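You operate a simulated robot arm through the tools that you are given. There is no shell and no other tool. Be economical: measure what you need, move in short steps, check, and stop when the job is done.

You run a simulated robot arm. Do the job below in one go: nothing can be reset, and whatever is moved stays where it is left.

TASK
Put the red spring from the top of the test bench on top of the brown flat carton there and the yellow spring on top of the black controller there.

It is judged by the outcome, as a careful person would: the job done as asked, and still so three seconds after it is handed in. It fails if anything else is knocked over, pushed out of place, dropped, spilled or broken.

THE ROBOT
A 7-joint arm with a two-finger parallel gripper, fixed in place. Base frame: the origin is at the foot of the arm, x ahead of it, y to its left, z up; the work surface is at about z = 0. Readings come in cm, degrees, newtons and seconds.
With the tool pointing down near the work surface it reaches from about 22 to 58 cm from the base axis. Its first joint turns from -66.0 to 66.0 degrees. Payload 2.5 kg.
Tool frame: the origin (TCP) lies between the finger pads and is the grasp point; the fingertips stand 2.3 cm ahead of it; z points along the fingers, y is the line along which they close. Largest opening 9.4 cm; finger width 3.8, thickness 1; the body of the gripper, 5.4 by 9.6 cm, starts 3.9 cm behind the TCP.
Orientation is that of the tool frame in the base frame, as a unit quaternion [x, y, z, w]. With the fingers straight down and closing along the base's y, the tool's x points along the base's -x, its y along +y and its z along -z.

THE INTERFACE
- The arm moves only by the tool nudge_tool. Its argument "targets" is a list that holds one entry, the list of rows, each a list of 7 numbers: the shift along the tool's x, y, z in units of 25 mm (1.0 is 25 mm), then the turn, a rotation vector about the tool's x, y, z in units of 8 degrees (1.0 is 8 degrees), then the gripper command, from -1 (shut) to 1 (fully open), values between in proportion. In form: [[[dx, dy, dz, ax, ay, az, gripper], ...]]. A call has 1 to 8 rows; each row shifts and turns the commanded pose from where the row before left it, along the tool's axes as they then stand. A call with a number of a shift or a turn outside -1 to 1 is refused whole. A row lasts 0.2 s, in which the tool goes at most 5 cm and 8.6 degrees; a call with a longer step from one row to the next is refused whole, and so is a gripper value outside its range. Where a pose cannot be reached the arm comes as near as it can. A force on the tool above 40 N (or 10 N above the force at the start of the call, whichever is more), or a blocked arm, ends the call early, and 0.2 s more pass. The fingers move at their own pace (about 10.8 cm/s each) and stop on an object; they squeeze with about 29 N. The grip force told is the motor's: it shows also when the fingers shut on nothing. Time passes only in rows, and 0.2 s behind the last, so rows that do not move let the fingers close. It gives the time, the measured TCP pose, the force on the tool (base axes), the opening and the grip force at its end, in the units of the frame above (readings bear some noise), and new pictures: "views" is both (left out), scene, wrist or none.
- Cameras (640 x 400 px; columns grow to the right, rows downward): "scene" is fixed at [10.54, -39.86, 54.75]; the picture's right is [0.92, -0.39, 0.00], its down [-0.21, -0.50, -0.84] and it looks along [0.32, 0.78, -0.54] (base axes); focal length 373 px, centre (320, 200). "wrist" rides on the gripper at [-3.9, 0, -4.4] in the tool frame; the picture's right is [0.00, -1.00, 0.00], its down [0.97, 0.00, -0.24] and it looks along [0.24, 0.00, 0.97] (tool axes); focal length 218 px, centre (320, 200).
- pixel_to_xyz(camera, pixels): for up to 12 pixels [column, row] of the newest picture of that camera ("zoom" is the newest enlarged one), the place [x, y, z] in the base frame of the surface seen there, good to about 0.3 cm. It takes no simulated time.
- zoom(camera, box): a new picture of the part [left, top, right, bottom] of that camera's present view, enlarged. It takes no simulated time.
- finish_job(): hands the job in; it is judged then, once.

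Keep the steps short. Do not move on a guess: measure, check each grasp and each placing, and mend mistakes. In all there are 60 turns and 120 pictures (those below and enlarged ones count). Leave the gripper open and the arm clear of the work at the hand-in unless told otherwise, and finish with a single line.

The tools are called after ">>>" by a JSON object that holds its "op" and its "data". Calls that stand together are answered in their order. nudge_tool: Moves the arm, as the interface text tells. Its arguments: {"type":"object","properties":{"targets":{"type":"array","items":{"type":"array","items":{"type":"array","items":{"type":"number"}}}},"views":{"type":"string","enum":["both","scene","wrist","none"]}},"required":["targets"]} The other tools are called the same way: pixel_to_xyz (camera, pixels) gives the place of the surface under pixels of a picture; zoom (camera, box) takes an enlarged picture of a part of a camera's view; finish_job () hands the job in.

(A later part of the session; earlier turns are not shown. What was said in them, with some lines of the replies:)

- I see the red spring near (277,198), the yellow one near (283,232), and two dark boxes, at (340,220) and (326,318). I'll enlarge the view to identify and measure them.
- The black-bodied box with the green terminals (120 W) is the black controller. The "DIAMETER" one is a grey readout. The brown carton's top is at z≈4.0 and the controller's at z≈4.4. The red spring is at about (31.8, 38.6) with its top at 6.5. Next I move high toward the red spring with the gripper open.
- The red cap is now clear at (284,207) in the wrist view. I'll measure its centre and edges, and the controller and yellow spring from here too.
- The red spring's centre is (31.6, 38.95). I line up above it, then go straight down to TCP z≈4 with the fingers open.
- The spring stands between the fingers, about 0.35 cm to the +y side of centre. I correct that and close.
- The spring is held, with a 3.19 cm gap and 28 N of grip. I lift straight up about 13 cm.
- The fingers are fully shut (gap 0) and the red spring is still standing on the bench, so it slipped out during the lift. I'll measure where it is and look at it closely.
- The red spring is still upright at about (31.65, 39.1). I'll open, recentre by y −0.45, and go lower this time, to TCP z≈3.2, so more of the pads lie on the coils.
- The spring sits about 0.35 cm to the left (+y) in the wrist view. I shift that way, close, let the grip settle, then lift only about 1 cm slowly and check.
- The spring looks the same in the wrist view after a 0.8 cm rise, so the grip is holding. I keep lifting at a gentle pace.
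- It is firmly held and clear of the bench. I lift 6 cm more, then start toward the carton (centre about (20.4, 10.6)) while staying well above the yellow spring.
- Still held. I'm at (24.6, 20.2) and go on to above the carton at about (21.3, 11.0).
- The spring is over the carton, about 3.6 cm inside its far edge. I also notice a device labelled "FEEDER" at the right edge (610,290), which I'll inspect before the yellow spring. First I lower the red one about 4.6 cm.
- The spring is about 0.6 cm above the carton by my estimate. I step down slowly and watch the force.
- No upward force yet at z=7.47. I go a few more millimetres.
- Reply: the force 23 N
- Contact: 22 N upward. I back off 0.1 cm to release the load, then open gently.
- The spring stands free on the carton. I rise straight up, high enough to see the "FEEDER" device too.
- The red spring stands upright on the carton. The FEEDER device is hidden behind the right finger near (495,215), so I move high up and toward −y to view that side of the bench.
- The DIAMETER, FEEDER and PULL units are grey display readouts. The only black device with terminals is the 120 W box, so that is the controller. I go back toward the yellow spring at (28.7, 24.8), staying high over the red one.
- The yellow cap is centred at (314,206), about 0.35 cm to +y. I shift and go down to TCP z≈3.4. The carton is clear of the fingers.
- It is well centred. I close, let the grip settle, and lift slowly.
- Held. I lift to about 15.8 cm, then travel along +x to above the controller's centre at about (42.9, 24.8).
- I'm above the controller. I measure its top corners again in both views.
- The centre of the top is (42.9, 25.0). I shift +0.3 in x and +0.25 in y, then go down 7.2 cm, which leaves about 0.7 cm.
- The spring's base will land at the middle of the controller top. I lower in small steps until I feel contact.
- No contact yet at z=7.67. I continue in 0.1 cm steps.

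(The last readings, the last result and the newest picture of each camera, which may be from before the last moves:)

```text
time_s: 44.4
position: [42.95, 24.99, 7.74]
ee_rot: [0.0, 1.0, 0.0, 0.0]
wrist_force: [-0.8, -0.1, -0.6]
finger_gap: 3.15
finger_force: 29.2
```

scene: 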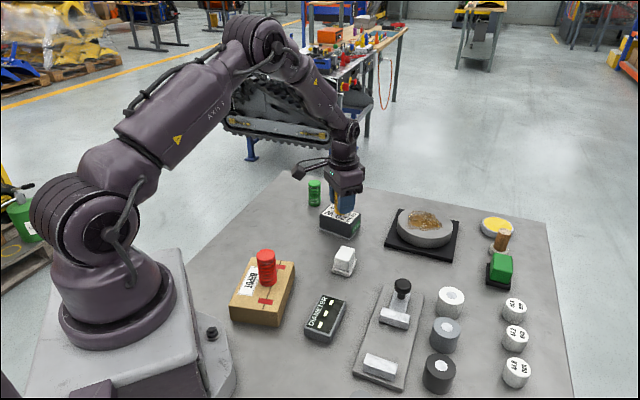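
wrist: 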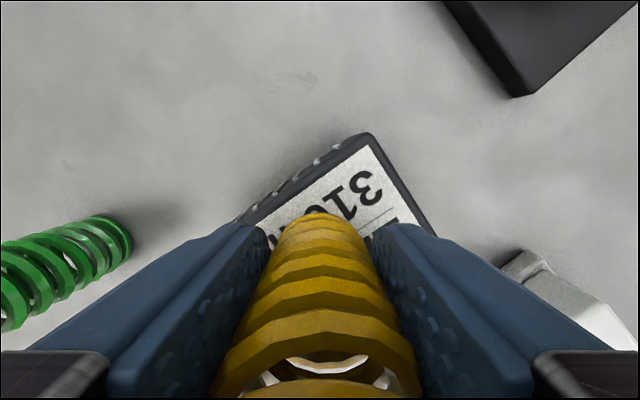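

The weight shifts slightly (−0.6 N) but there's no firm contact. I take two more small steps.

>>> {"op": "nudge_tool", "data": {"targets": [[[0, 0, 0.03, 0, 0, 0, -1], [0, 0, 0, 0, 0, 0, -1]]], "views": "none"}}

>>> {"op": "nudge_tool", "data": {"targets": [[[0, 0, 0.03, 0, 0, 0, -1], [0, 0, 0, 0, 0, 0, -1]]], "views": "none"}}

```text
time_s: 45.0
position: [43.03, 25.12, 7.59]
ee_rot: [-0.001, 1.0, 0.001, -0.001]
wrist_force: [-0.7, -2.3, 6.5]
finger_gap: 3.19
finger_force: 29.4
```

```text
time_s: 45.6
position: [42.98, 25.01, 7.54]
ee_rot: [0.0, 1.0, 0.0, 0.001]
wrist_force: [-4.4, -4.8, 19.5]
finger_gap: 3.2
finger_force: 28.7
```

It's seated, with 19.5 N upward. I relax 0.08 cm and open gently.

>>> {"op": "nudge_tool", "data": {"targets": [[[0, 0, -0.035, 0, 0, 0, -1], [0, 0, 0, 0, 0, 0, -1], [0, 0, 0, 0, 0, 0, -0.2], [0, 0, 0, 0, 0, 0, 0], [0, 0, 0, 0, 0, 0, 0.5], [0, 0, 0, 0, 0, 0, 0.5]]], "views": "wrist"}}

```text
time_s: 47.0
position: [43.03, 25.1, 7.45]
ee_rot: [0.0, 1.0, 0.0, 0.0]
wrist_force: [-0.6, 0.4, -0.7]
finger_gap: 7.03
finger_force: 0.0
```

wrist: 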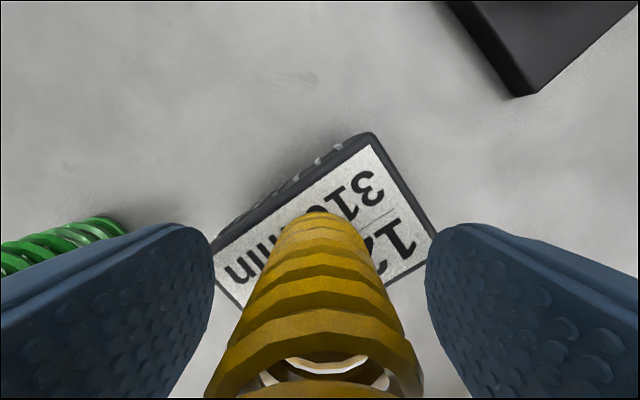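

The yellow spring stands free on the controller. I rise straight up and clear.

>>> {"op": "nudge_tool", "data": {"targets": [[[0, 0, -0.3, 0, 0, 0, 0.5], [0, 0, -0.8, 0, 0, 0, 0.6], [0, 0, -1, 0, 0, 0, 1], [0, 0, -1, 0, 0, 0, 1], [0, 0, -1, 0, 0, 0, 1], [0, 0, -1, 0, 0, 0, 1], [0, 0, -1, 0, 0, 0, 1], [0, 0, -0.8, 0, 0, 0, 1]]], "views": "both"}}

>>> {"op": "zoom", "data": {"camera": "scene", "box": [225, 170, 385, 330]}}

```text
time_s: 48.8
position: [43.2, 25.14, 24.94]
ee_rot: [-0.001, 1.0, 0.0, 0.0]
wrist_force: [-1.1, 0.2, 0.7]
finger_gap: 9.4
finger_force: 0.1
```

scene: 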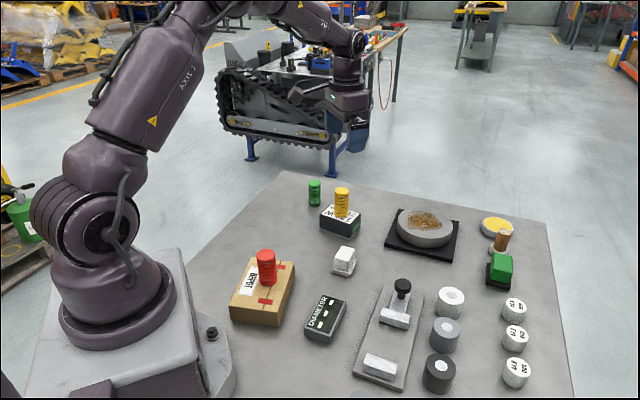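
wrist: 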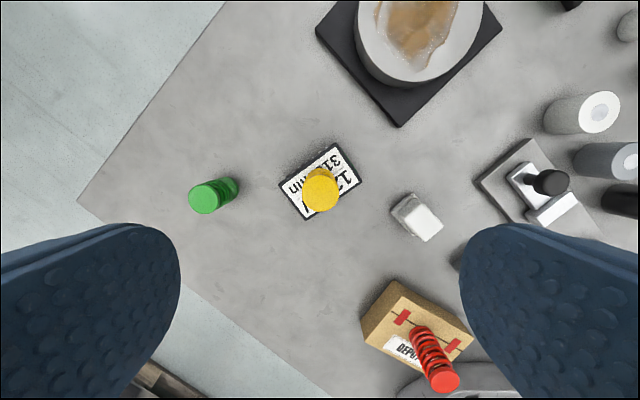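

```text
2.50 times, centred on (305, 250) of scene
```

zoom: 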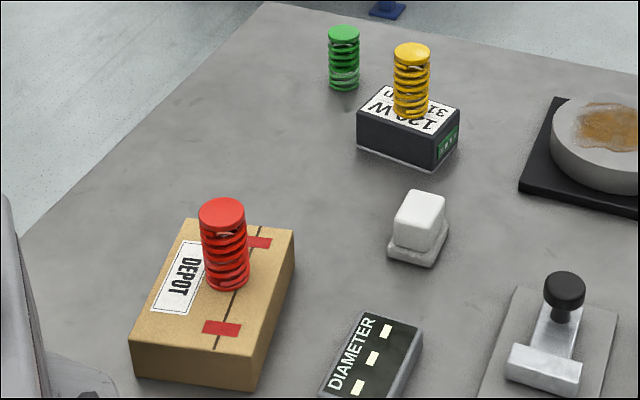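

Both springs stand upright in their places, nothing else has moved, and the gripper is open and clear. I hand the job in.

>>> {"op": "finish_job", "data": {}}

```text
The job is handed in.
```

The red spring is standing on the brown carton and the yellow spring on the black 120 W controller; the red slipped from the first grip without falling, nothing else moved, and the job is handed in.
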